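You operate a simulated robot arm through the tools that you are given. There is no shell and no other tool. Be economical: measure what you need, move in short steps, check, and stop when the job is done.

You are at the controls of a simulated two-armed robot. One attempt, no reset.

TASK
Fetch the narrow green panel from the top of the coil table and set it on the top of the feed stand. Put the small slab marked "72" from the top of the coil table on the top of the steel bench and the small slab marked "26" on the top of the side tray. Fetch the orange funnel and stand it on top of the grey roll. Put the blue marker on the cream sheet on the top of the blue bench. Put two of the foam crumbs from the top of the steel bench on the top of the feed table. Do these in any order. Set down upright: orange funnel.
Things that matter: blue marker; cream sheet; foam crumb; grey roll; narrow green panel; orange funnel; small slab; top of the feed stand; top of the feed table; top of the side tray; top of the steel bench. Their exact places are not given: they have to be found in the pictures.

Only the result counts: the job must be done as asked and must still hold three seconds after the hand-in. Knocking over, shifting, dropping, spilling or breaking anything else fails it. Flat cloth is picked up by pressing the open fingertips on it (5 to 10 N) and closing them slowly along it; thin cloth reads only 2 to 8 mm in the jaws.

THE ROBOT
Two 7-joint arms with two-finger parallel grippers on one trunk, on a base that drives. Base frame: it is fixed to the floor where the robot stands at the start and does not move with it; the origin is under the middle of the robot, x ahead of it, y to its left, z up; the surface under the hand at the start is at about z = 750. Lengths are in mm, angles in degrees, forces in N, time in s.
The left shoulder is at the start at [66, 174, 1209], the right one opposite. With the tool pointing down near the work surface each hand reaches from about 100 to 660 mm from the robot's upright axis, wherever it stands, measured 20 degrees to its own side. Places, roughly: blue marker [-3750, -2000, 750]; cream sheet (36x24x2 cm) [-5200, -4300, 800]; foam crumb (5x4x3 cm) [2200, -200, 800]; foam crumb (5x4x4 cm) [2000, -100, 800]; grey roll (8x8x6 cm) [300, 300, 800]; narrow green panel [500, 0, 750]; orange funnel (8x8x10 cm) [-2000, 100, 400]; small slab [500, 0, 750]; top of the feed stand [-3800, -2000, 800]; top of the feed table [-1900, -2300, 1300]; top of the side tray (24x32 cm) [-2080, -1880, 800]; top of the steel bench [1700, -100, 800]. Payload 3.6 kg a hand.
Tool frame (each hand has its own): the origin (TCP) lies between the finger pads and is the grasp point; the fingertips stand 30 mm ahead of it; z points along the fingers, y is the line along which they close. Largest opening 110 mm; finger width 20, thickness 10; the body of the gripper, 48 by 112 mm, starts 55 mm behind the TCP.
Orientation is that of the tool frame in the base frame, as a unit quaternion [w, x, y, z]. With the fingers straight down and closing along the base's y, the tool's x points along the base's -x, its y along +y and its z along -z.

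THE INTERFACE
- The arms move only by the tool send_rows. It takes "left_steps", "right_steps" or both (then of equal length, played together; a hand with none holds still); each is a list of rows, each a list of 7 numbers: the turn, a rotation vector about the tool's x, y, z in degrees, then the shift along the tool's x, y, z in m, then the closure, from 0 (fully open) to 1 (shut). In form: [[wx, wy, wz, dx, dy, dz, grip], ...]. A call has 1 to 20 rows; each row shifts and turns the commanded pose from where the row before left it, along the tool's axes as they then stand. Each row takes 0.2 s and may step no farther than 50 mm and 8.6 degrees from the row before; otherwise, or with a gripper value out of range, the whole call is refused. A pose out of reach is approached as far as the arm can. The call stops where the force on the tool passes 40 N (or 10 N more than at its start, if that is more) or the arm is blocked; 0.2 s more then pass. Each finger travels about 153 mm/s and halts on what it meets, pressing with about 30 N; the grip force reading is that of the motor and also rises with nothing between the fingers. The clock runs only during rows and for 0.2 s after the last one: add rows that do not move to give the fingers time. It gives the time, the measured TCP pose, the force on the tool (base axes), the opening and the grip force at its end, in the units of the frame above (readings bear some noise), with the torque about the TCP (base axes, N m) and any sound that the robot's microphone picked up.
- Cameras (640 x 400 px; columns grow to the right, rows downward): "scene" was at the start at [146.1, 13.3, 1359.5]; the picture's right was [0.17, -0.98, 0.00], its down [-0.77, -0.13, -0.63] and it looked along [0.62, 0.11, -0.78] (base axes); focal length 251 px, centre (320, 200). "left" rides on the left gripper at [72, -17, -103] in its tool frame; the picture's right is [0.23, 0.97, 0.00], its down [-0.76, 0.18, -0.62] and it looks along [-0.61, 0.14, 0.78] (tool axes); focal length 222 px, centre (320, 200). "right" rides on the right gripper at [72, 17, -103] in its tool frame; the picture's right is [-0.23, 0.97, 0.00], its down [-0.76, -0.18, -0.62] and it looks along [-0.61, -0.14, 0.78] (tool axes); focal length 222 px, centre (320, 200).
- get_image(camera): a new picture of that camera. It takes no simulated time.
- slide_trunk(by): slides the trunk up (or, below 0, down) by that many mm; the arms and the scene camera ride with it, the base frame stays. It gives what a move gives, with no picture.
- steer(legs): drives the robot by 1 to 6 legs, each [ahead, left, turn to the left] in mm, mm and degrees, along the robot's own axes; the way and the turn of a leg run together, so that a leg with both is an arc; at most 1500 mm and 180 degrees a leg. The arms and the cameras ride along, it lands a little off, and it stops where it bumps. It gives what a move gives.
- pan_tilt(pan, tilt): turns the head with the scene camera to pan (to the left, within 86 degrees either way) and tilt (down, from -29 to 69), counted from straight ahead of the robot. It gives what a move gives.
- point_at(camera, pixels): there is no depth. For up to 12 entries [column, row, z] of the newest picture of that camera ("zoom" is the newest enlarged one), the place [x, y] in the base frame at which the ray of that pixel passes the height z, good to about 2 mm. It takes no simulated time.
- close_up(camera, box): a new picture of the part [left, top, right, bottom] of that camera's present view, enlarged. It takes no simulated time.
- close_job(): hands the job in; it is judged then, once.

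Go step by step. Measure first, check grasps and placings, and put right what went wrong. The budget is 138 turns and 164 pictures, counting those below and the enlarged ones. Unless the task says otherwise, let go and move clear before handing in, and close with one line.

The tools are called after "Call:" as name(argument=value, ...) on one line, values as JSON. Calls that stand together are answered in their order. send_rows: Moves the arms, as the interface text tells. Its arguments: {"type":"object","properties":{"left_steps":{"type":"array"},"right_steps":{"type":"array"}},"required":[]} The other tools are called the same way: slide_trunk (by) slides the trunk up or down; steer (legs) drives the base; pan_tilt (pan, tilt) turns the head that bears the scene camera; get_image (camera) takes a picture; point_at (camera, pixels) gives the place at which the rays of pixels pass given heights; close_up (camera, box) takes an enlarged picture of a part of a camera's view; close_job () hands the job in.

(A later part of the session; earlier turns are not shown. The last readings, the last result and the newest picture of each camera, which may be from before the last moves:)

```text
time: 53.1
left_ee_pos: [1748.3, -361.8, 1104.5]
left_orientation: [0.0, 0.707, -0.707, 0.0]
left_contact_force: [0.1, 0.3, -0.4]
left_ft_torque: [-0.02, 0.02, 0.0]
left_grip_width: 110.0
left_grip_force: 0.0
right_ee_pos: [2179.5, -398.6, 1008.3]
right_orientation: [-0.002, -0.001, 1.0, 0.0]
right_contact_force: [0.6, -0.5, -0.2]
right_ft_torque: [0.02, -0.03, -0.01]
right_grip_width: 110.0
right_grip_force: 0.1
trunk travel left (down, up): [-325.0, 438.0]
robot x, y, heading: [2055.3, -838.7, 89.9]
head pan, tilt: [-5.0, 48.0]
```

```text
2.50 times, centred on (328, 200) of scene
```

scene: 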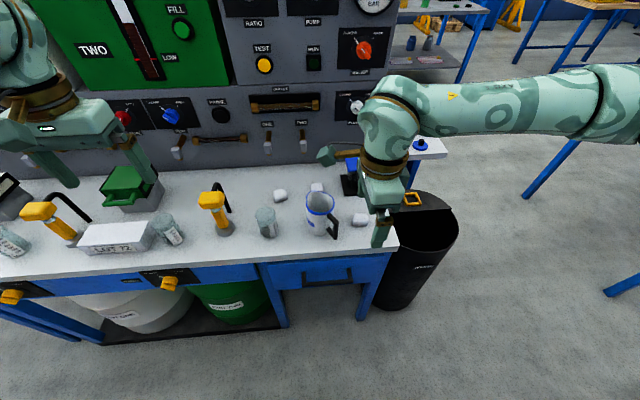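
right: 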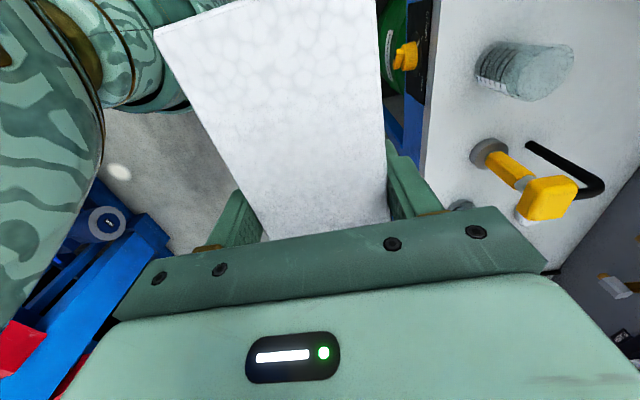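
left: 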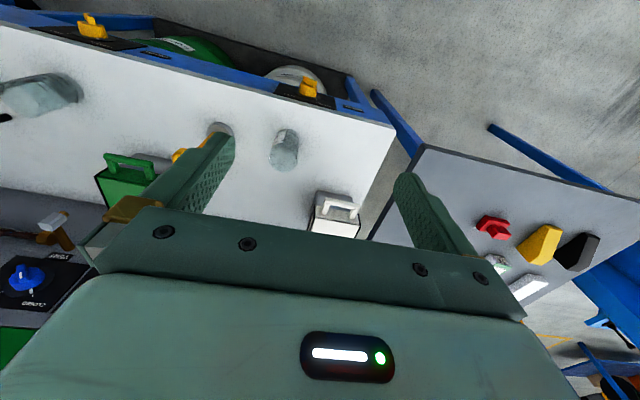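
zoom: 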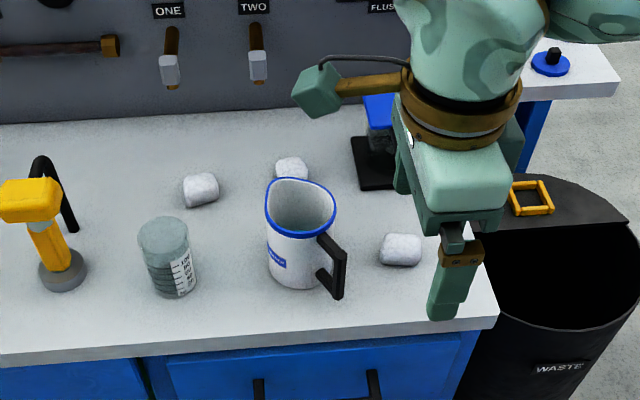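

Three crumbs clear: zoom (201,190), (291,168), (401,250). I'll take the first with the left hand and the third with the right.

Call:
point_at(camera="zoom", pixels=[[201, 188, 768], [401, 248, 765], [290, 168, 765], [495, 320, 748], [170, 290, 748], [295, 280, 748], [330, 290, 760], [380, 180, 748], [160, 225, 830], [60, 280, 748], [183, 205, 748], [222, 200, 748]])

Call:
close_up(camera="scene", box=[260, 170, 388, 250])

Call:
get_image(camera="left")

```text
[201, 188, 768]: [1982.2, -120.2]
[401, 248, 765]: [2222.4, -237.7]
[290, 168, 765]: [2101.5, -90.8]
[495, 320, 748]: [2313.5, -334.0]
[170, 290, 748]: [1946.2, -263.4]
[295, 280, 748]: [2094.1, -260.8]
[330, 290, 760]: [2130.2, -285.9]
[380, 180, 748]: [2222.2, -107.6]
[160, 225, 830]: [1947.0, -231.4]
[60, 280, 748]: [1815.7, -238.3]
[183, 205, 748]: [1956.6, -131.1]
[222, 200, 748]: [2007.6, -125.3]
```

```text
5.00 times, centred on (324, 210) of scene
```

zoom: 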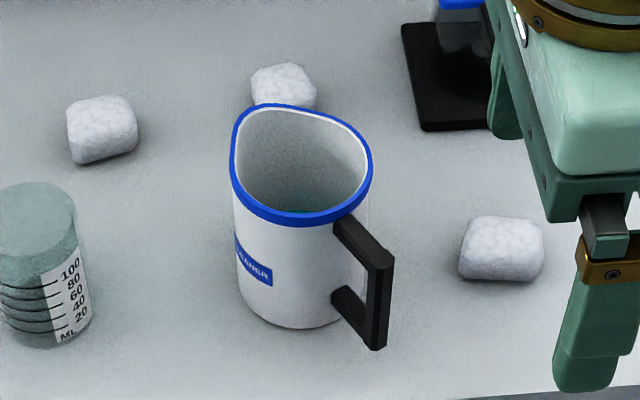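

```text
127 pictures are left
```

left: 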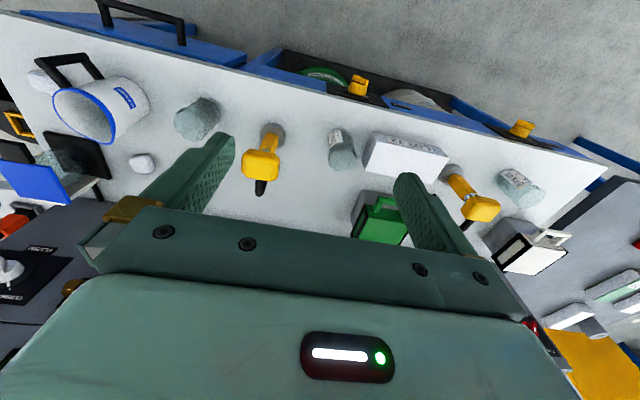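

I'll turn the hands so cameras clear the mug and beaker: left −90°, right −180°, shifting the left hand to x≈1982 meanwhile.

Call:
send_rows(left_steps=[[0, 0, -8.2, 0, 0, 0, 0], [0, 0, -8.2, 0, 0, 0, 0], [0, 0, -8.2, 0, 0, 0, 0], [0, 0, -8.2, 0, 0, 0, 0], [0, 0, -8.2, 0, 0, 0, 0], [0, 0, -8.2, 0, 0, 0, 0], [0, 0, -8.2, 0, 0, 0, 0], [0, 0, -8.2, 0, 0, 0, 0], [0, 0, -8.2, 0, 0, 0, 0], [0, 0, -8.2, 0, 0, 0, 0], [0, 0, -8, 0, 0, 0, 0], [0, 0, 0, 0.039, 0, 0.01, 0.3], [0, 0, 0, 0.039, 0, 0.01, 0.3], [0, 0, 0, 0.039, 0, 0.01, 0.3], [0, 0, 0, 0.039, 0, 0.01, 0.3], [0, 0, 0, 0.039, 0, 0.01, 0.3], [0, 0, 0, 0.038, 0, 0.01, 0.3], [0, 0, 0, 0, 0, 0, 0.3], [0, 0, 0, 0, 0, 0, 0.3], [0, 0, 0, 0, 0, 0, 0.3]], right_steps=[[0, 0, -8.5, 0, 0, 0, 0.3], [0, 0, -8.5, 0, 0, 0, 0.3], [0, 0, -8.5, 0, 0, 0, 0.3], [0, 0, -8.5, 0, 0, 0, 0.3], [0, 0, -8.5, 0, 0, 0, 0.3], [0, 0, -8.5, 0, 0, 0, 0.3], [0, 0, -8.5, 0, 0, 0, 0.3], [0, 0, -8.5, 0, 0, 0, 0.3], [0, 0, -8.5, 0, 0, 0, 0.3], [0, 0, -8.5, 0, 0, 0, 0.3], [0, 0, -8.5, 0, 0, 0, 0.3], [0, 0, -8.5, 0, 0, 0, 0.3], [0, 0, -8.5, 0, 0, 0, 0.3], [0, 0, -8.5, 0, 0, 0, 0.3], [0, 0, -8.5, 0, 0, 0, 0.3], [0, 0, -8.5, 0, 0, 0, 0.3], [0, 0, -8.5, 0, 0, 0, 0.3], [0, 0, -8.5, 0, 0, 0, 0.3], [0, 0, -8.5, 0, 0, 0, 0.3], [0, 0, -8.5, 0, 0, 0, 0.3]])

Call:
steer(legs=[[200, 0, 0]])

Call:
get_image(camera="scene")

Call:
get_image(camera="left")

Call:
get_image(camera="right")

```text
time: 57.3
left_ee_pos: [1980.0, -362.5, 1044.9]
left_orientation: [0.0, 1.0, 0.001, -0.001]
left_contact_force: [0.5, 0.7, -0.1]
left_ft_torque: [-0.02, 0.02, -0.03]
left_grip_width: 76.9
left_grip_force: 0.1
right_ee_pos: [2206.2, -427.2, 1018.1]
right_orientation: [-0.018, 0.937, -0.348, 0.001]
right_contact_force: [0.3, -0.7, 0.1]
right_ft_torque: [0.0, 0.02, 0.01]
right_grip_width: 76.9
right_grip_force: 0.0
right hand out of reach, approached as far as the arm can: row 17, 18, 19, 20
trunk travel left (down, up): [-325.0, 438.0]
robot x, y, heading: [2057.2, -835.2, 89.9]
head pan, tilt: [-5.0, 48.0]
```

```text
time: 58.9
left_ee_pos: [1982.8, -158.1, 1045.1]
left_orientation: [0.001, 1.0, -0.001, 0.0]
left_contact_force: [-0.6, 0.5, -0.4]
left_ft_torque: [-0.02, 0.02, -0.04]
left_grip_width: 77.2
left_grip_force: 0.1
right_ee_pos: [2208.6, -224.0, 1016.8]
right_orientation: [-0.018, 0.936, -0.351, 0.001]
right_contact_force: [0.1, -1.0, -0.2]
right_ft_torque: [-0.01, 0.01, 0.0]
right_grip_width: 77.3
right_grip_force: 0.0
trunk travel left (down, up): [-325.0, 438.0]
robot x, y, heading: [2051.2, -635.2, 89.8]
head pan, tilt: [-5.0, 48.0]
```

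```text
126 pictures are left
```

scene: 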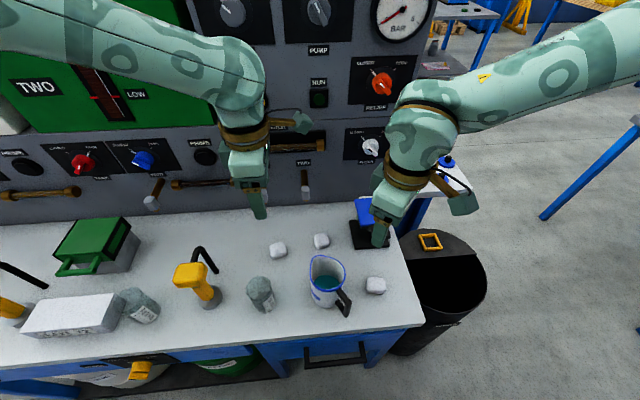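

```text
125 pictures are left
```

left: 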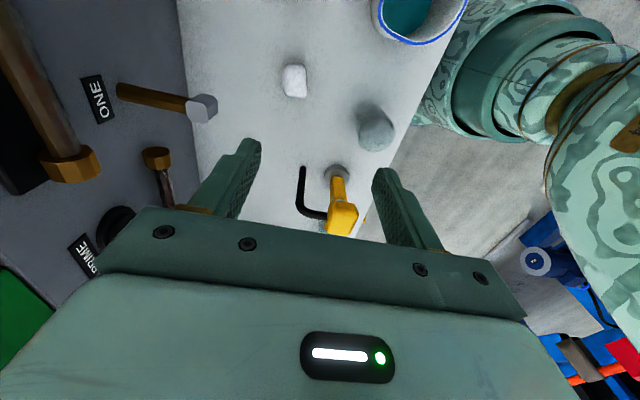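

```text
124 pictures are left
```

right: 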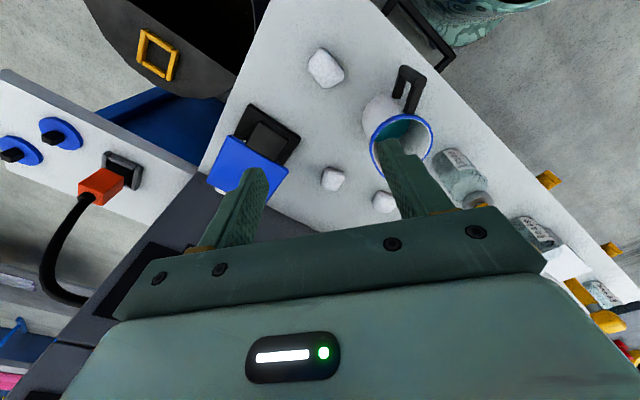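

Right turn stopped about 41° short of target. I'll look closely at crumb 3 from the right wrist and measure its outline, plus crumb 1 from the left one.

Call:
close_up(camera="left", box=[230, 40, 390, 140])

Call:
point_at(camera="zoom", pixels=[[212, 112, 780], [290, 105, 780], [310, 215, 780], [235, 215, 780], [235, 232, 750], [310, 230, 750], [210, 110, 750]])

Call:
close_up(camera="right", box=[260, 20, 420, 120])

Call:
point_at(camera="right", pixels=[[307, 63, 770], [325, 48, 770], [344, 72, 770], [328, 87, 770], [326, 67, 770], [400, 112, 765], [420, 68, 765]])

```text
4.00 times, centred on (310, 90) of left
```

zoom: 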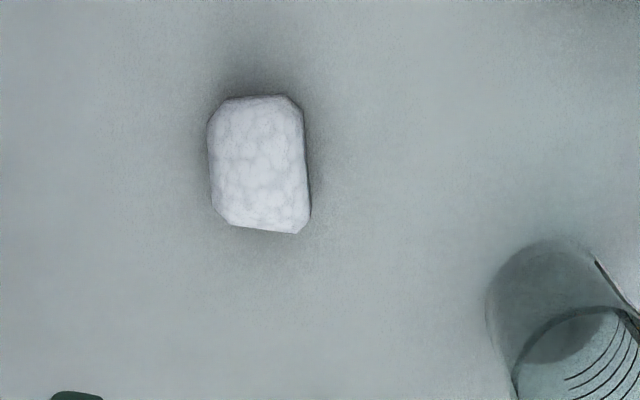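

```text
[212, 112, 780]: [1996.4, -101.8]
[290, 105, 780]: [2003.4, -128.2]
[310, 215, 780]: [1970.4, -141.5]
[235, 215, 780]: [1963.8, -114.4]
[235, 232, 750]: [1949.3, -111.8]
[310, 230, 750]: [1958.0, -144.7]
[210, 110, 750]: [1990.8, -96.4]
```

```text
4.00 times, centred on (340, 70) of right
```

zoom: 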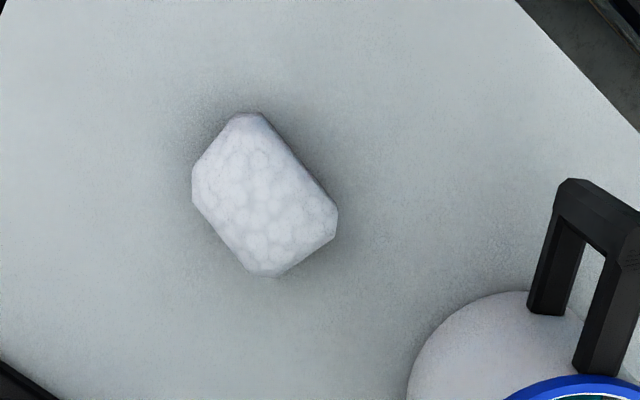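

```text
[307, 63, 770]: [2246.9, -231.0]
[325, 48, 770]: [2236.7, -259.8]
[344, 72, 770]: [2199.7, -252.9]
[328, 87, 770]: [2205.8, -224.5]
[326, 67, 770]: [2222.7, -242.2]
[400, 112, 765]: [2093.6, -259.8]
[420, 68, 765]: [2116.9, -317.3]
```

Crumb 3 is centred (2222,-242), long side along x. I'll check the mug handle's extent at height before picking the approach.

Call:
point_at(camera="right", pixels=[[401, 66, 850], [420, 72, 850], [393, 97, 770], [404, 112, 770], [378, 140, 870], [430, 140, 870], [401, 66, 820]])

Call:
point_at(camera="scene", pixels=[[352, 299, 850], [346, 317, 780], [344, 263, 870], [310, 263, 870], [375, 286, 770], [278, 250, 770], [334, 308, 748]])

```text
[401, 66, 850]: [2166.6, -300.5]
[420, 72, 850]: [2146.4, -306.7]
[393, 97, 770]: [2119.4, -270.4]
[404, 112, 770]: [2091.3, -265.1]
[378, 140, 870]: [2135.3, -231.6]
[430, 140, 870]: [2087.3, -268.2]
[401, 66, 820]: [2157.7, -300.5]
```

```text
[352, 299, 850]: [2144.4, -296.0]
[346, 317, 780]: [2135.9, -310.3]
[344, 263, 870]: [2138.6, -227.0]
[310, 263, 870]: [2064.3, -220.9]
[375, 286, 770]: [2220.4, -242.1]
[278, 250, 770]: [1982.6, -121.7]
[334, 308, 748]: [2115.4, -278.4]
```

Clearances suffice. Turn the right hand back 49° (closing along x) and align the left hand with crumb 1 (20° yaw) above it.

Call:
send_rows(left_steps=[[0, 0, 0, 0, -0.037, 0, 0.3], [0, 0, -6.7, 0, 0, 0.02, 0.3], [0, 0, -6.7, 0, 0, 0.02, 0.3], [0, 0, -6.6, 0, 0, 0.02, 0.3], [0, 0, 0, 0, 0, 0.02, 0.3], [0, 0, 0, 0, 0, 0.02, 0.3], [0, 0, 0, 0, 0, 0, 0.3]], right_steps=[[0, 0, 8.2, 0, 0, 0, 0.3], [0, 0, 8.2, 0, 0, 0, 0.3], [0, 0, 8.2, 0, 0, 0, 0.3], [0, 0, 8.2, 0, 0, 0, 0.3], [0, 0, 8.2, 0, 0, 0, 0.3], [0, 0, 8, 0, 0, 0, 0.3], [0, 0, 0, 0, 0, 0, 0.3]])

Call:
get_image(camera="left")

```text
time: 60.5
left_ee_pos: [1982.4, -112.4, 947.6]
left_orientation: [0.003, 0.986, 0.169, 0.002]
left_contact_force: [-1.2, -0.6, 0.1]
left_ft_torque: [-0.02, -0.01, 0.0]
left_grip_width: 76.9
left_grip_force: 0.2
left hand out of reach, approached as far as the arm can: row 5, 6
right_ee_pos: [2207.7, -225.7, 1020.1]
right_orientation: [0.018, -0.706, 0.708, 0.007]
right_contact_force: [0.2, 0.1, -0.1]
right_ft_torque: [-0.04, -0.01, -0.01]
right_grip_width: 76.8
right_grip_force: 0.1
trunk travel left (down, up): [-325.0, 438.0]
robot x, y, heading: [2056.7, -629.6, 89.6]
head pan, tilt: [-5.0, 48.0]
```

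```text
121 pictures are left
```

left: 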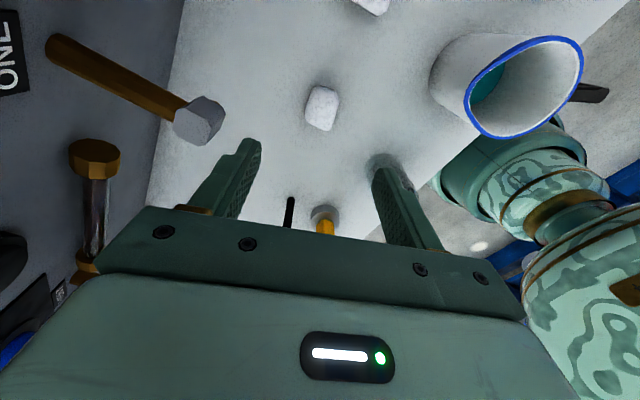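

Left hand got near its reach limit, and a lever knob at (205,120) is near the +y finger. I'll locate that knob by two views.

Call:
get_image(camera="scene")

Call:
point_at(camera="left", pixels=[[205, 115, 850], [205, 115, 900], [205, 140, 850], [205, 140, 900], [322, 108, 770], [165, 90, 750]])

Call:
close_up(camera="scene", box=[160, 120, 416, 280])

```text
120 pictures are left
```

scene: 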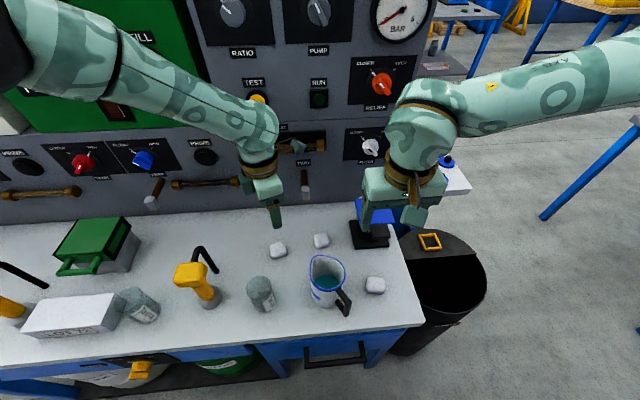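

```text
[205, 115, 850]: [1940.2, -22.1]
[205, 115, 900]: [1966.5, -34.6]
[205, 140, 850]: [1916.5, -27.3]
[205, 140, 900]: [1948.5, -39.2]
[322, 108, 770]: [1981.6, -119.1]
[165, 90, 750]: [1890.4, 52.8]
```

```text
2.50 times, centred on (288, 200) of scene
```

zoom: 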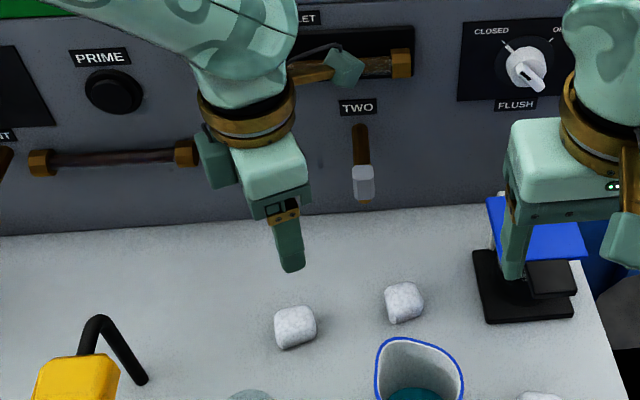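

The knob lies near y≈-30, leaving ~30 mm clearance. I'll pull both hands back 110 mm and drive 110 mm closer, so reach is better.

Call:
send_rows(left_steps=[[0, 0, 0, -0.012, 0.0346, -0.01, 0.3], [0, 0, 0, -0.012, 0.0346, 0, 0.3], [0, 0, 0, -0.012, 0.0346, 0, 0.3], [0, 0, 0, 0, 0, 0, 0.3]], right_steps=[[0, 0, 0, 0.036, 0, -0.01, 0.3], [0, 0, 0, 0.036, 0, 0, 0.3], [0, 0, 0, 0.036, 0, 0, 0.3], [0, 0, 0, 0, 0, 0, 0.3]])

Call:
steer(legs=[[110, 0, 0.3]])

```text
time: 61.5
left_ee_pos: [1994.2, -156.1, 998.8]
left_orientation: [0.011, 0.987, 0.162, 0.007]
left_contact_force: [0.4, -0.1, -0.9]
left_ft_torque: [-0.04, -0.02, -0.01]
left_grip_width: 76.9
left_grip_force: 0.2
left hand out of reach, approached as far as the arm can: row 1, 2, 3
right_ee_pos: [2208.7, -333.7, 1023.7]
right_orientation: [0.017, -0.706, 0.708, 0.006]
right_contact_force: [0.0, -0.7, -0.8]
right_ft_torque: [-0.02, 0.01, 0.02]
right_grip_width: 77.1
right_grip_force: 0.1
trunk travel left (down, up): [-325.0, 438.0]
robot x, y, heading: [2051.1, -633.0, 89.8]
head pan, tilt: [-5.0, 48.0]
```

```text
time: 62.7
left_ee_pos: [1996.7, -57.2, 998.5]
left_orientation: [0.011, 0.986, 0.166, 0.007]
left_contact_force: [0.6, 0.1, -0.3]
left_ft_torque: [-0.02, 0.07, -0.01]
left_grip_width: 76.8
left_grip_force: 0.2
right_ee_pos: [2210.5, -234.7, 1023.0]
right_orientation: [-0.017, 0.709, -0.705, -0.007]
right_contact_force: [0.0, -0.6, 0.4]
right_ft_torque: [0.0, -0.02, 0.0]
right_grip_width: 77.1
right_grip_force: 0.0
trunk travel left (down, up): [-325.0, 438.0]
robot x, y, heading: [2056.8, -534.1, 89.9]
head pan, tilt: [-5.0, 48.0]
stopped in leg 1: the robot was blocked; the commanded pose is now the measured one
```

The drive stopped early, and the left hand did not draw back as meant. Look.

Call:
get_image(camera="scene")

Call:
get_image(camera="left")

```text
118 pictures are left
```

scene: 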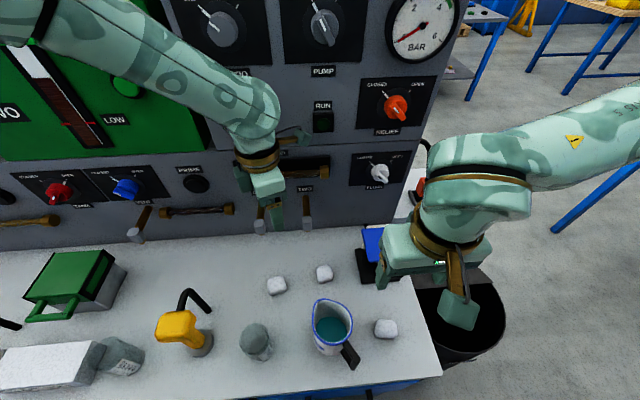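

```text
117 pictures are left
```

left: 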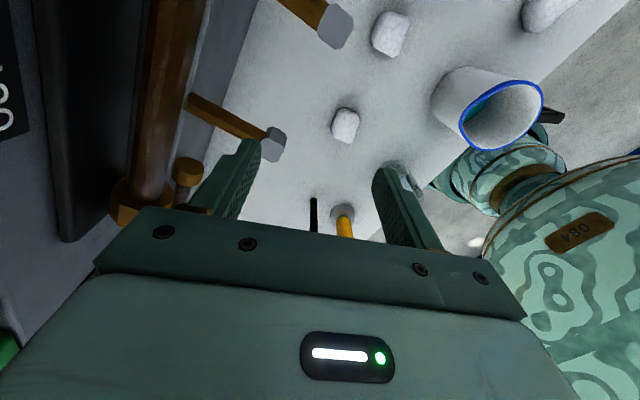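

Nothing touched. Bring the left hand away from the console and undo the extra 20° turn, since that seems to be its limit.

Call:
send_rows(left_steps=[[0, 0, 0, -0.013, 0.038, 0, 0.3], [0, 0, 0, -0.016, 0.023, 0, 0.3], [0, 0, 6.5, 0, 0, 0, 0.3], [0, 0, 6.5, 0, 0, 0, 0.3], [0, 0, 6.5, 0, 0, 0, 0.3], [0, 0, 0, 0, 0, 0, 0.3]])

```text
time: 64.1
left_ee_pos: [2002.7, -117.6, 1021.8]
left_orientation: [0.009, 1.0, -0.006, 0.01]
left_contact_force: [0.3, 0.7, -0.3]
left_ft_torque: [0.0, -0.01, -0.02]
left_grip_width: 77.0
left_grip_force: 0.0
left hand out of reach, approached as far as the arm can: row 1, 2
right_ee_pos: [2211.1, -233.3, 1023.9]
right_orientation: [-0.017, 0.709, -0.705, -0.008]
right_contact_force: [-0.5, 0.1, 0.5]
right_ft_torque: [0.04, -0.01, -0.01]
right_grip_width: 77.1
right_grip_force: 0.1
trunk travel left (down, up): [-325.0, 438.0]
robot x, y, heading: [2053.1, -528.7, 90.3]
head pan, tilt: [-5.0, 48.0]
```

I'll instead grip crumb 1 along its long side: turn the left hand +70°, and centre the right hand over crumb 3, lowering both to ~900.

Call:
send_rows(left_steps=[[0, 0, 7.8, 0, 0, 0, 0.25], [0, 0, 7.8, 0, 0, 0, 0.25], [0, 0, 7.8, 0, 0, 0, 0.25], [0, 0, 7.8, 0, 0, 0, 0.25], [0, 0, 7.8, 0, 0, 0, 0.25], [0, 0, 7.8, 0, 0, 0, 0.25], [0, 0, 7.8, 0, 0, 0, 0.25], [0, 0, 7.8, 0, 0, 0, 0.25], [0, 0, 7.8, 0, 0, 0, 0.25], [0, 0, 0, -0.003, 0.02, 0.04, 0.25], [0, 0, 0, 0, 0, 0.04, 0.25], [0, 0, 0, 0, 0, 0.04, 0.25], [0, 0, 0, 0, 0, 0, 0.25]], right_steps=[[0, 0, 0, 0.009, -0.015, 0, 0.3], [0, 0, 0, 0, 0, 0.04, 0.3], [0, 0, 0, 0, 0, 0.04, 0.3], [0, 0, 0, 0, 0, 0.04, 0.3], [0, 0, 0, 0, 0, 0, 0.3], [0, 0, 0, 0, 0, 0, 0.3], [0, 0, 0, 0, 0, 0, 0.3], [0, 0, 0, 0, 0, 0, 0.3], [0, 0, 0, 0, 0, 0, 0.3], [0, 0, 0, 0, 0, 0, 0.3], [0, 0, 0, 0, 0, 0, 0.3], [0, 0, 0, 0, 0, 0, 0.3], [0, 0, 0, 0, 0, 0, 0.3]])

Call:
get_image(camera="scene")

Call:
get_image(camera="left")

Call:
get_image(camera="right")

```text
time: 66.9
left_ee_pos: [1983.6, -122.3, 900.6]
left_orientation: [0.001, 0.816, -0.578, 0.012]
left_contact_force: [0.3, 0.0, 0.1]
left_ft_torque: [-0.01, -0.01, -0.03]
left_grip_width: 82.4
left_grip_force: 0.0
right_ee_pos: [2224.8, -227.7, 904.9]
right_orientation: [-0.017, 0.708, -0.706, -0.007]
right_contact_force: [-0.6, 0.7, -0.3]
right_ft_torque: [0.03, -0.02, 0.01]
right_grip_width: 77.3
right_grip_force: 0.1
right hand out of reach, approached as far as the arm can: row 1
trunk travel left (down, up): [-325.0, 438.0]
robot x, y, heading: [2054.1, -532.2, 89.9]
head pan, tilt: [-5.0, 48.0]
```

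```text
116 pictures are left
```

scene: 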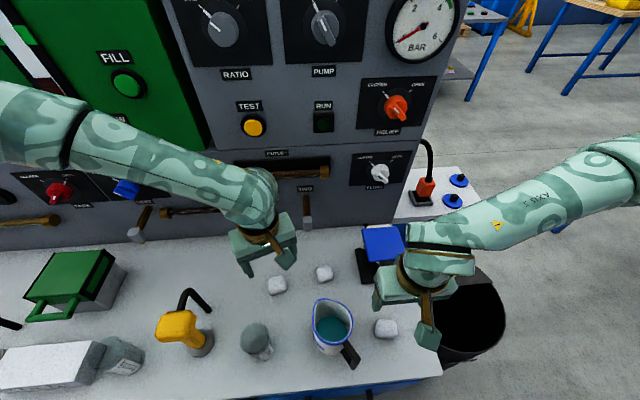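

```text
115 pictures are left
```

left: 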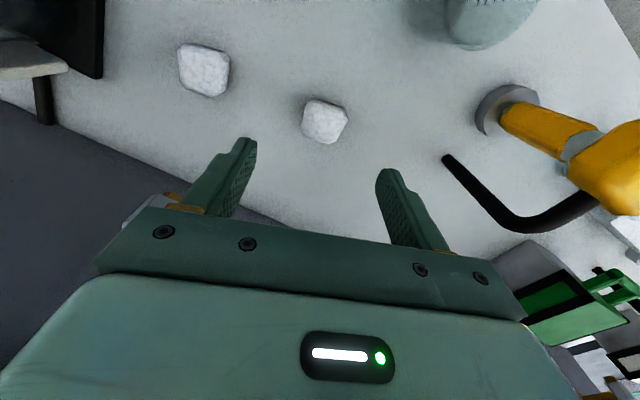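

```text
114 pictures are left
```

right: 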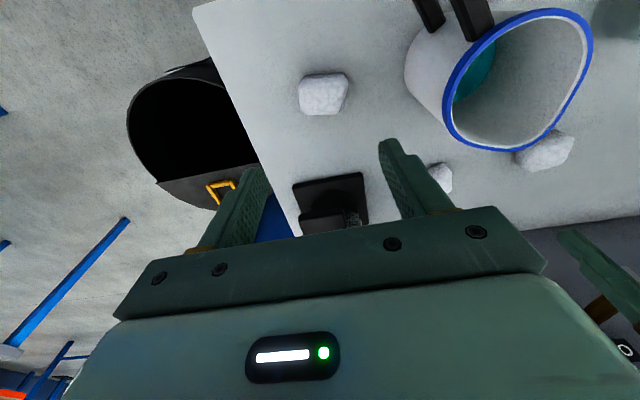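

Measure both crumbs from the wrists.

Call:
point_at(camera="left", pixels=[[324, 118, 780], [307, 102, 780], [345, 110, 780], [333, 141, 760], [303, 133, 760]])

Call:
point_at(camera="right", pixels=[[323, 90, 775], [301, 78, 775], [347, 74, 775], [345, 103, 775], [303, 110, 775]])

```text
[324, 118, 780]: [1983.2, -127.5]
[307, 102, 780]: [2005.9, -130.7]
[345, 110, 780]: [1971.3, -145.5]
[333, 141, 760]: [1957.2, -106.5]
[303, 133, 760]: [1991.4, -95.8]
```

```text
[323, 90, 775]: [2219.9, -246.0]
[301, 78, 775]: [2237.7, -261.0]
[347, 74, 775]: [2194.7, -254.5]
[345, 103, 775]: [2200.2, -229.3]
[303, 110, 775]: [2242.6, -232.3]
```

Both aligned; descend together to TCP z≈785 and close gently.

Call:
send_rows(left_steps=[[0, 0, 0, 0, 0, 0.035, 0.25], [0, 0, 0, 0, 0, 0.035, 0.25], [0, 0, 0, 0, 0, 0.03, 0.25], [0, 0, 0, 0, 0, 0.015, 0.25], [0, 0, 0, 0, 0, 0, 0.25], [0, 0, 0, 0, 0, 0, 0.25]], right_steps=[[0, 0, 0, 0.016, 0.005, 0.01, 0.3], [0, 0, 0, 0, 0, 0.03, 0.3], [0, 0, 0, 0, 0, 0.03, 0.3], [0, 0, 0, 0, 0, 0.03, 0.3], [0, 0, 0, 0, 0, 0.018, 0.3], [0, 0, 0, 0, 0, 0, 0.3]])

Call:
get_image(camera="scene")

```text
time: 68.3
left_ee_pos: [1987.2, -124.5, 786.3]
left_orientation: [0.001, 0.816, -0.578, 0.013]
left_contact_force: [0.6, -0.8, 0.2]
left_ft_torque: [0.0, 0.02, 0.01]
left_grip_width: 82.3
left_grip_force: 0.0
right_ee_pos: [2219.3, -239.4, 785.2]
right_orientation: [-0.018, 0.709, -0.705, -0.007]
right_contact_force: [0.9, 1.0, -0.5]
right_ft_torque: [-0.01, -0.04, 0.0]
right_grip_width: 77.2
right_grip_force: 0.1
trunk travel left (down, up): [-325.0, 438.0]
robot x, y, heading: [2055.7, -533.6, 89.9]
head pan, tilt: [-5.0, 48.0]
```

```text
113 pictures are left
```

scene: 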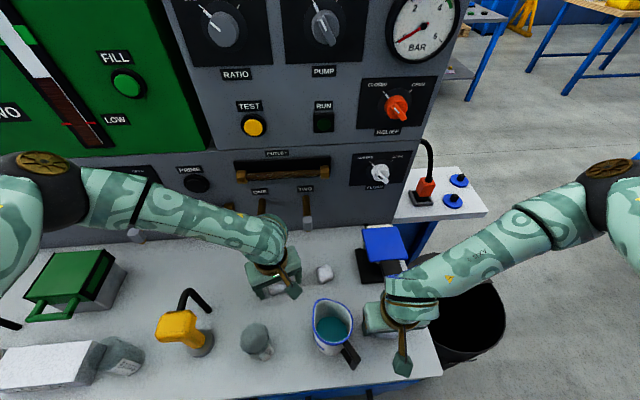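

Positions good. Close both and lift.

Call:
send_rows(left_steps=[[0, 0, 0, 0, 0, 0, 0.5], [0, 0, 0, 0, 0, 0, 0.75], [0, 0, 0, 0, 0, 0, 0.75], [0, 0, 0, 0, 0, 0, 0.75], [0, 0, 0, 0, 0, -0.03, 0.75], [0, 0, 0, 0, 0, -0.04, 0.75], [0, 0, 0, 0, 0, -0.04, 0.75], [0, 0, 0, 0, 0, -0.04, 0.75], [0, 0, 0, 0, 0, -0.04, 0.75]], right_steps=[[0, 0, 0, 0, 0, 0, 0.5], [0, 0, 0, 0, 0, 0, 0.75], [0, 0, 0, 0, 0, 0, 0.75], [0, 0, 0, 0, 0, 0, 0.75], [0, 0, 0, 0, 0, -0.03, 0.75], [0, 0, 0, 0, 0, -0.04, 0.75], [0, 0, 0, 0, 0, -0.04, 0.75], [0, 0, 0, 0, 0, -0.04, 0.75], [0, 0, 0, 0, 0, -0.04, 0.75]])

Call:
get_image(camera="left")

Call:
get_image(camera="right")

```text
time: 70.3
left_ee_pos: [1982.5, -121.5, 976.7]
left_orientation: [0.002, 0.815, -0.579, 0.013]
left_contact_force: [-1.5, 0.9, 0.1]
left_ft_torque: [0.0, -0.02, 0.0]
left_grip_width: 43.0
left_grip_force: 30.0
right_ee_pos: [2213.0, -238.8, 974.8]
right_orientation: [-0.016, 0.709, -0.705, -0.006]
right_contact_force: [0.1, 0.2, 0.5]
right_ft_torque: [-0.01, 0.0, -0.01]
right_grip_width: 49.0
right_grip_force: 30.1
right hand out of reach, approached as far as the arm can: row 9
trunk travel left (down, up): [-325.0, 438.0]
robot x, y, heading: [2054.4, -533.0, 90.3]
head pan, tilt: [-5.0, 48.0]
```

```text
112 pictures are left
```

left: 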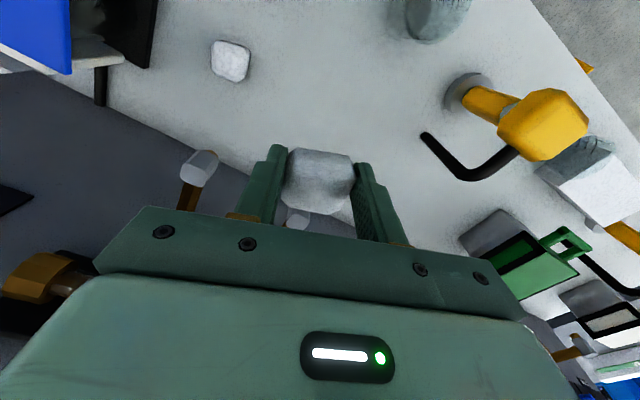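

```text
111 pictures are left
```

right: 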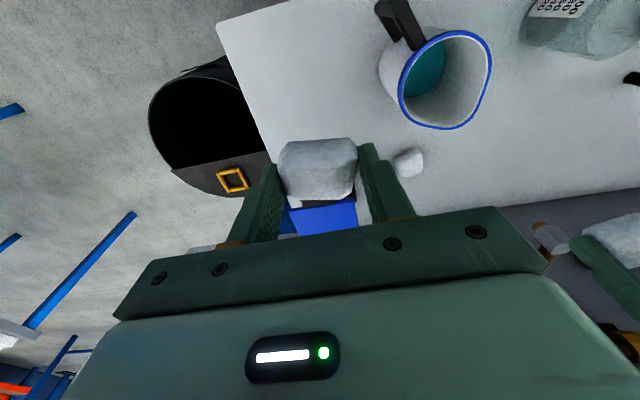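

Both crumbs are held. Back away, turn to face -x and drive past the coil table, then look.

Call:
steer(legs=[[-420, 0, 0], [0, 0, 90], [1450, 0, 0]])

Call:
pan_tilt(pan=15, tilt=20)

Call:
get_image(camera="scene")

Call:
close_up(camera="scene", box=[200, 60, 440, 210])

```text
time: 83.5
left_ee_pos: [191.3, -985.6, 975.4]
left_orientation: [-0.008, 0.987, 0.158, 0.01]
left_contact_force: [0.5, 0.7, -0.9]
left_ft_torque: [0.01, -0.01, 0.02]
left_grip_width: 43.2
left_grip_force: 30.2
right_ee_pos: [313.6, -757.8, 974.5]
right_orientation: [-0.007, 1.0, -0.006, -0.016]
right_contact_force: [-1.3, 0.2, -0.8]
right_ft_torque: [-0.01, -0.05, 0.01]
right_grip_width: 47.3
right_grip_force: 30.5
trunk travel left (down, up): [-325.0, 438.0]
robot x, y, heading: [602.2, -918.0, 178.9]
head pan, tilt: [-5.0, 48.0]
```

```text
time: 84.4
left_ee_pos: [192.1, -985.8, 975.3]
left_orientation: [-0.008, 0.987, 0.159, 0.01]
left_contact_force: [-0.4, -0.6, 0.1]
left_ft_torque: [0.01, 0.03, 0.03]
left_grip_width: 42.9
left_grip_force: 30.1
right_ee_pos: [310.7, -756.4, 973.9]
right_orientation: [-0.007, 1.0, -0.007, -0.016]
right_contact_force: [0.3, 1.2, 0.0]
right_ft_torque: [-0.01, -0.01, -0.02]
right_grip_width: 46.9
right_grip_force: 29.5
trunk travel left (down, up): [-325.0, 438.0]
robot x, y, heading: [607.3, -921.1, 179.1]
head pan, tilt: [15.0, 20.0]
```

```text
110 pictures are left
```

scene: 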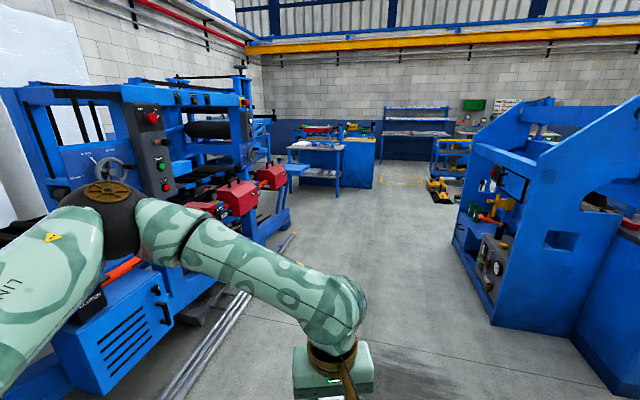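

```text
2.67 times, centred on (320, 135) of scene
```

zoom: 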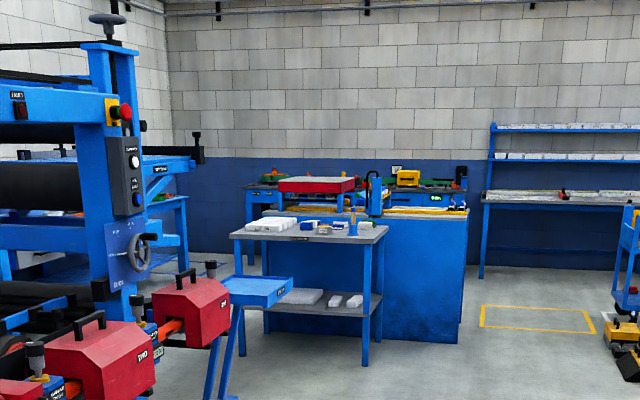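

The machine line is on the left with a blue tray at its end; the table at (315,150) looks like the feed stand. I check free floor and go on.

Call:
point_at(camera="scene", pixels=[[495, 325, 0], [455, 242, 0], [600, 390, 0], [290, 222, 0], [240, 290, 0], [297, 170, 780], [315, 150, 800], [335, 198, 0], [440, 203, 0]])

Call:
steer(legs=[[1300, 0, 1]])

Call:
get_image(camera="scene")

```text
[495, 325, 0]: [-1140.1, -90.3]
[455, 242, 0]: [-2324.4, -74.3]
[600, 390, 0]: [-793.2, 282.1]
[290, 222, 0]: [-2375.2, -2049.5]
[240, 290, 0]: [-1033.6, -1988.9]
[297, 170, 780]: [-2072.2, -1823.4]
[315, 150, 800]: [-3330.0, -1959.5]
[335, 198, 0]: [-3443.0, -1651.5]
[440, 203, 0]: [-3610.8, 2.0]
```

```text
time: 91.0
left_ee_pos: [-1115.9, -990.1, 975.7]
left_orientation: [-0.008, 0.985, 0.172, 0.01]
left_contact_force: [0.5, -0.5, -0.3]
left_ft_torque: [-0.01, 0.0, -0.02]
left_grip_width: 42.8
left_grip_force: 30.3
right_ee_pos: [-1002.7, -760.4, 974.7]
right_orientation: [-0.007, 1.0, 0.007, -0.016]
right_contact_force: [0.3, 0.3, -0.9]
right_ft_torque: [-0.03, -0.03, -0.02]
right_grip_width: 47.1
right_grip_force: 30.0
trunk travel left (down, up): [-325.0, 438.0]
robot x, y, heading: [-704.9, -915.3, -179.7]
head pan, tilt: [15.0, 20.0]
```

```text
108 pictures are left
```

scene: 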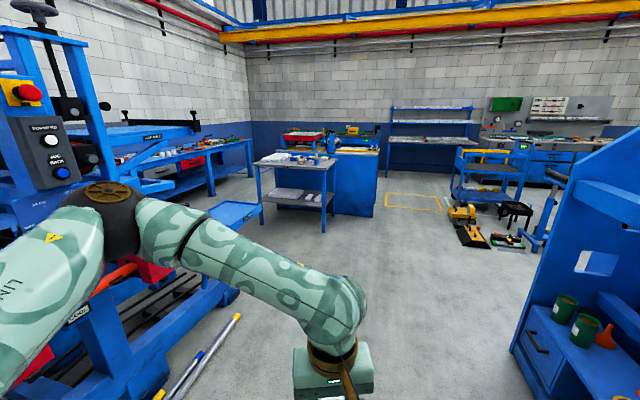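

I see the funnel on the shelf at (605,338), the tray at (237,214), and a labelled platform at (150,135). Zoom on the platform and the tray.

Call:
close_up(camera="scene", box=[70, 90, 310, 240])

Call:
close_up(camera="scene", box=[500, 260, 640, 348])

Call:
point_at(camera="scene", pixels=[[237, 214, 780], [207, 208, 780], [262, 208, 780], [130, 130, 1300], [195, 124, 1300], [605, 340, 400], [240, 320, 0], [230, 300, 0], [520, 350, 0]])

```text
2.67 times, centred on (190, 165) of scene
```

zoom: 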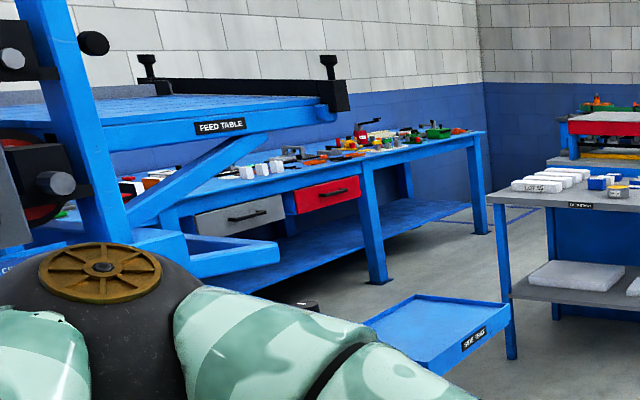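

```text
4.55 times, centred on (570, 304) of scene
```

zoom: 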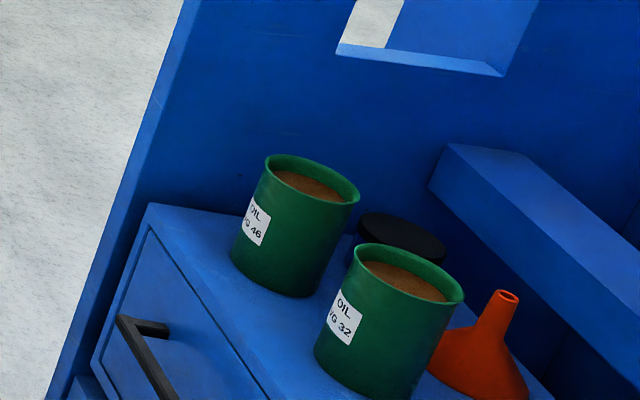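

```text
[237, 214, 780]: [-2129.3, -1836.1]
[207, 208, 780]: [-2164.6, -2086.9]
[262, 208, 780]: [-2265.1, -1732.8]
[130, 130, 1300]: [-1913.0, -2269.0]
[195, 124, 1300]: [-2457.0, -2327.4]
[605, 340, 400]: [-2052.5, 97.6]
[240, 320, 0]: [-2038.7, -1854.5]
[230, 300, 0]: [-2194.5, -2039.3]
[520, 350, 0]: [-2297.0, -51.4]
```

"FEED TABLE" label confirmed at zoom (220,126). I'll drive to beyond the tray, turn to face -y, raise the trunk and look.

Call:
steer(legs=[[1500, 0, 0], [300, 0, 0], [0, 0, 90], [300, 0, 0]])

Call:
slide_trunk(by=420)

Call:
pan_tilt(pan=20, tilt=35)

Call:
get_image(camera="scene")

```text
time: 105.6
left_ee_pos: [-2425.0, -1616.0, 975.8]
left_orientation: [-0.013, 0.577, 0.816, 0.002]
left_contact_force: [0.1, -0.2, -0.4]
left_ft_torque: [0.06, 0.0, 0.0]
left_grip_width: 42.6
left_grip_force: 30.3
right_ee_pos: [-2654.2, -1500.9, 974.6]
right_orientation: [0.007, 0.704, 0.71, -0.017]
right_contact_force: [0.4, -0.5, -1.2]
right_ft_torque: [0.04, -0.03, 0.0]
right_grip_width: 46.6
right_grip_force: 29.8
trunk travel left (down, up): [-325.0, 438.0]
robot x, y, heading: [-2499.2, -1204.3, -89.6]
head pan, tilt: [15.0, 20.0]
```

```text
refused: 420 is not a number from -400 to 400
```

```text
time: 106.3
left_ee_pos: [-2423.9, -1616.1, 975.5]
left_orientation: [-0.013, 0.577, 0.816, 0.001]
left_contact_force: [-0.5, 0.3, 0.5]
left_ft_torque: [0.01, 0.02, 0.0]
left_grip_width: 42.7
left_grip_force: 30.2
right_ee_pos: [-2654.6, -1500.1, 974.6]
right_orientation: [0.006, 0.704, 0.71, -0.017]
right_contact_force: [-0.3, 0.4, 0.4]
right_ft_torque: [-0.01, -0.01, 0.0]
right_grip_width: 46.6
right_grip_force: 30.4
trunk travel left (down, up): [-325.0, 438.0]
robot x, y, heading: [-2499.0, -1208.2, -90.0]
head pan, tilt: [20.0, 35.0]
```

```text
105 pictures are left
```

scene: 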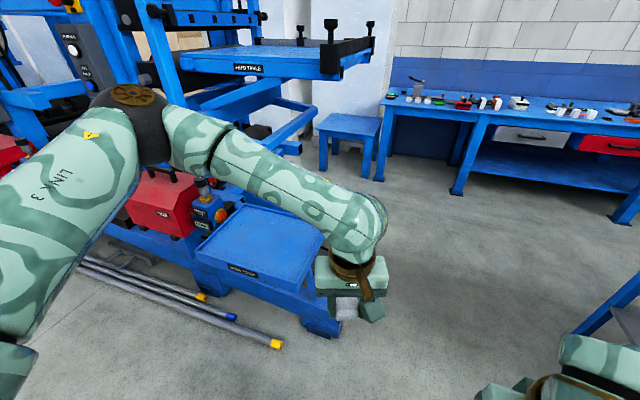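

I see the feed table at (280,60), just at eye height. Raise the trunk by 400 and look again.

Call:
slide_trunk(by=400)

Call:
get_image(camera="scene")

Call:
point_at(camera="scene", pixels=[[200, 100, 1200], [320, 200, 780]])

```text
time: 110.2
left_ee_pos: [-2425.6, -1614.9, 1375.4]
left_orientation: [-0.013, 0.577, 0.816, 0.002]
left_contact_force: [0.4, 0.2, 0.5]
left_ft_torque: [0.0, 0.01, -0.01]
left_grip_width: 42.8
left_grip_force: 30.1
right_ee_pos: [-2654.9, -1501.2, 1375.3]
right_orientation: [0.006, 0.703, 0.711, -0.018]
right_contact_force: [-0.9, -0.2, 0.2]
right_ft_torque: [0.02, -0.03, 0.02]
right_grip_width: 46.8
right_grip_force: 30.2
trunk travel left (down, up): [-725.0, 38.0]
robot x, y, heading: [-2497.4, -1204.9, -89.8]
head pan, tilt: [20.0, 35.0]
```

```text
104 pictures are left
```

scene: 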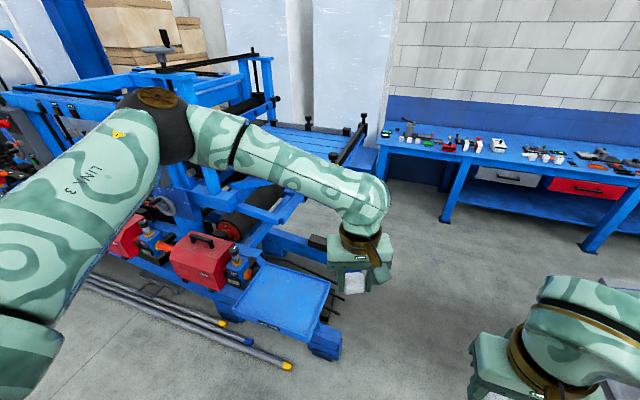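

```text
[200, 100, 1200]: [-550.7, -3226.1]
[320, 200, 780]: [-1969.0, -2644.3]
```

Zoom on the feed table top for measuring.

Call:
close_up(camera="scene", box=[220, 90, 400, 202])

Call:
point_at(camera="scene", pixels=[[332, 165, 1200], [375, 150, 1200], [332, 165, 1250], [375, 150, 1250], [332, 165, 1150], [300, 280, 780], [327, 285, 780], [270, 263, 780], [236, 315, 780], [310, 340, 780]])

```text
3.56 times, centred on (310, 146) of scene
```

zoom: 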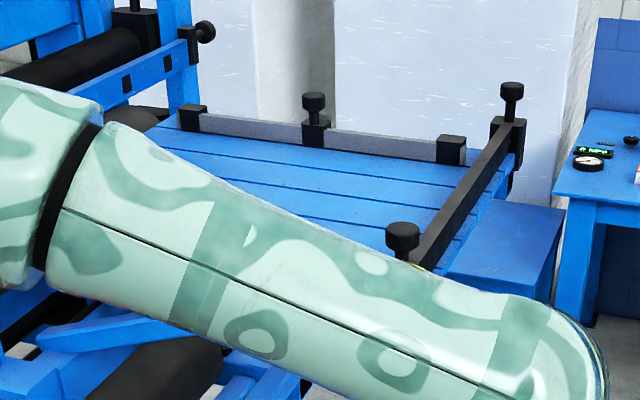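

```text
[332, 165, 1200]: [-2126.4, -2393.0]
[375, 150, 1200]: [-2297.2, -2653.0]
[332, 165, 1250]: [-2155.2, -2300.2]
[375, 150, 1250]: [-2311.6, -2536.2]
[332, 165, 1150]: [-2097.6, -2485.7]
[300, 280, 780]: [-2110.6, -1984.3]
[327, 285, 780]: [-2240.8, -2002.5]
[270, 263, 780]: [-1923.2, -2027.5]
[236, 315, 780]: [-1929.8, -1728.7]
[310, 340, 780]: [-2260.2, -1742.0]
```

The feed table has a raised end bar with knobs and back guides; its near end is around (-2155,-2280). I'll drive closer, turned partly toward it, and look from there.

Call:
steer(legs=[[600, 0, 0], [0, 0, 30]])

Call:
pan_tilt(pan=25, tilt=42)

Call:
get_image(camera="scene")

Call:
get_image(camera="left")

```text
time: 115.1
left_ee_pos: [-2226.4, -2138.9, 1374.1]
left_orientation: [-0.012, 0.342, 0.94, 0.001]
left_contact_force: [-0.4, -0.8, 0.7]
left_ft_torque: [0.06, -0.01, 0.0]
left_grip_width: 42.6
left_grip_force: 29.9
right_ee_pos: [-2483.1, -2154.8, 1372.7]
right_orientation: [0.009, 0.492, 0.87, -0.012]
right_contact_force: [-0.3, -0.5, -0.2]
right_ft_torque: [-0.02, -0.02, -0.04]
right_grip_width: 46.2
right_grip_force: 30.2
trunk travel left (down, up): [-725.0, 38.0]
robot x, y, heading: [-2492.9, -1816.2, -59.2]
head pan, tilt: [20.0, 35.0]
```

```text
time: 115.8
left_ee_pos: [-2226.0, -2136.3, 1375.7]
left_orientation: [-0.012, 0.342, 0.94, -0.001]
left_contact_force: [0.3, 0.3, 0.1]
left_ft_torque: [0.01, 0.01, -0.01]
left_grip_width: 42.5
left_grip_force: 29.8
right_ee_pos: [-2481.4, -2152.8, 1375.0]
right_orientation: [0.011, 0.492, 0.87, -0.014]
right_contact_force: [-0.1, 0.5, -0.3]
right_ft_torque: [0.03, 0.02, 0.01]
right_grip_width: 46.1
right_grip_force: 30.1
trunk travel left (down, up): [-725.0, 38.0]
robot x, y, heading: [-2496.7, -1817.9, -59.2]
head pan, tilt: [25.0, 42.0]
```

```text
102 pictures are left
```

scene: 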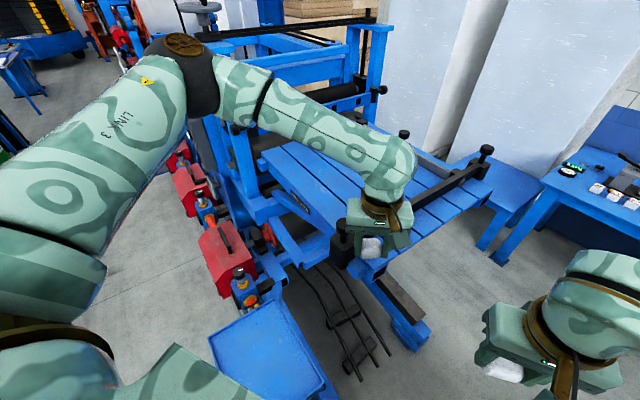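

```text
101 pictures are left
```

left: 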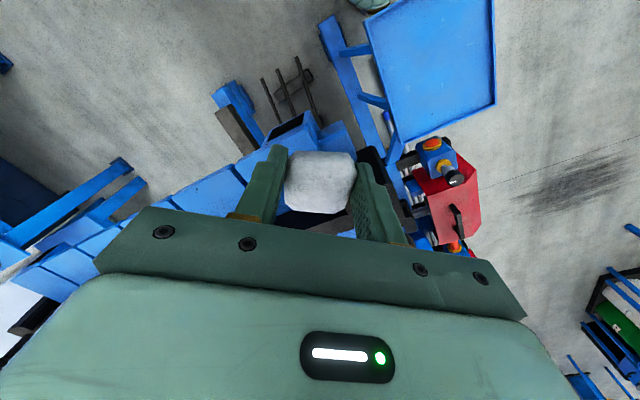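

Zoom and measure the table top at z≈1265.

Call:
close_up(camera="scene", box=[240, 110, 520, 285])

Call:
point_at(camera="scene", pixels=[[265, 160, 1265], [300, 190, 1265], [335, 232, 1265], [400, 250, 1265], [470, 200, 1265], [485, 160, 1265], [420, 155, 1265], [300, 145, 1265]])

```text
2.29 times, centred on (380, 198) of scene
```

zoom: 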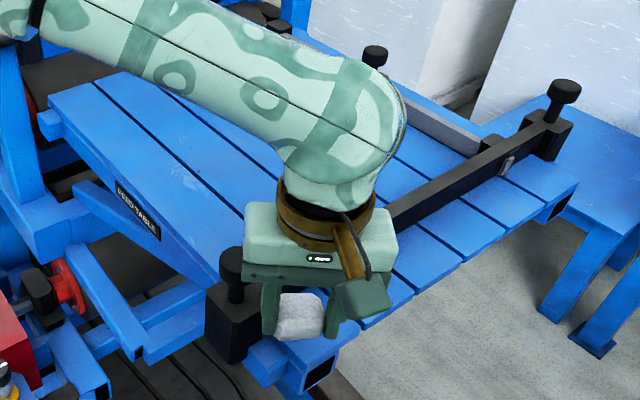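

```text
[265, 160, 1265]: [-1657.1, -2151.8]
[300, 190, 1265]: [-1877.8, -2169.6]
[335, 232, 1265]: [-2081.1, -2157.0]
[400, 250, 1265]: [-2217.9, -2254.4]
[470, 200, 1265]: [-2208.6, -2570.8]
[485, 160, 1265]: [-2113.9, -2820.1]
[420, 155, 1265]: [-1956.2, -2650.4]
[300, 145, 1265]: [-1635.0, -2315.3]
```

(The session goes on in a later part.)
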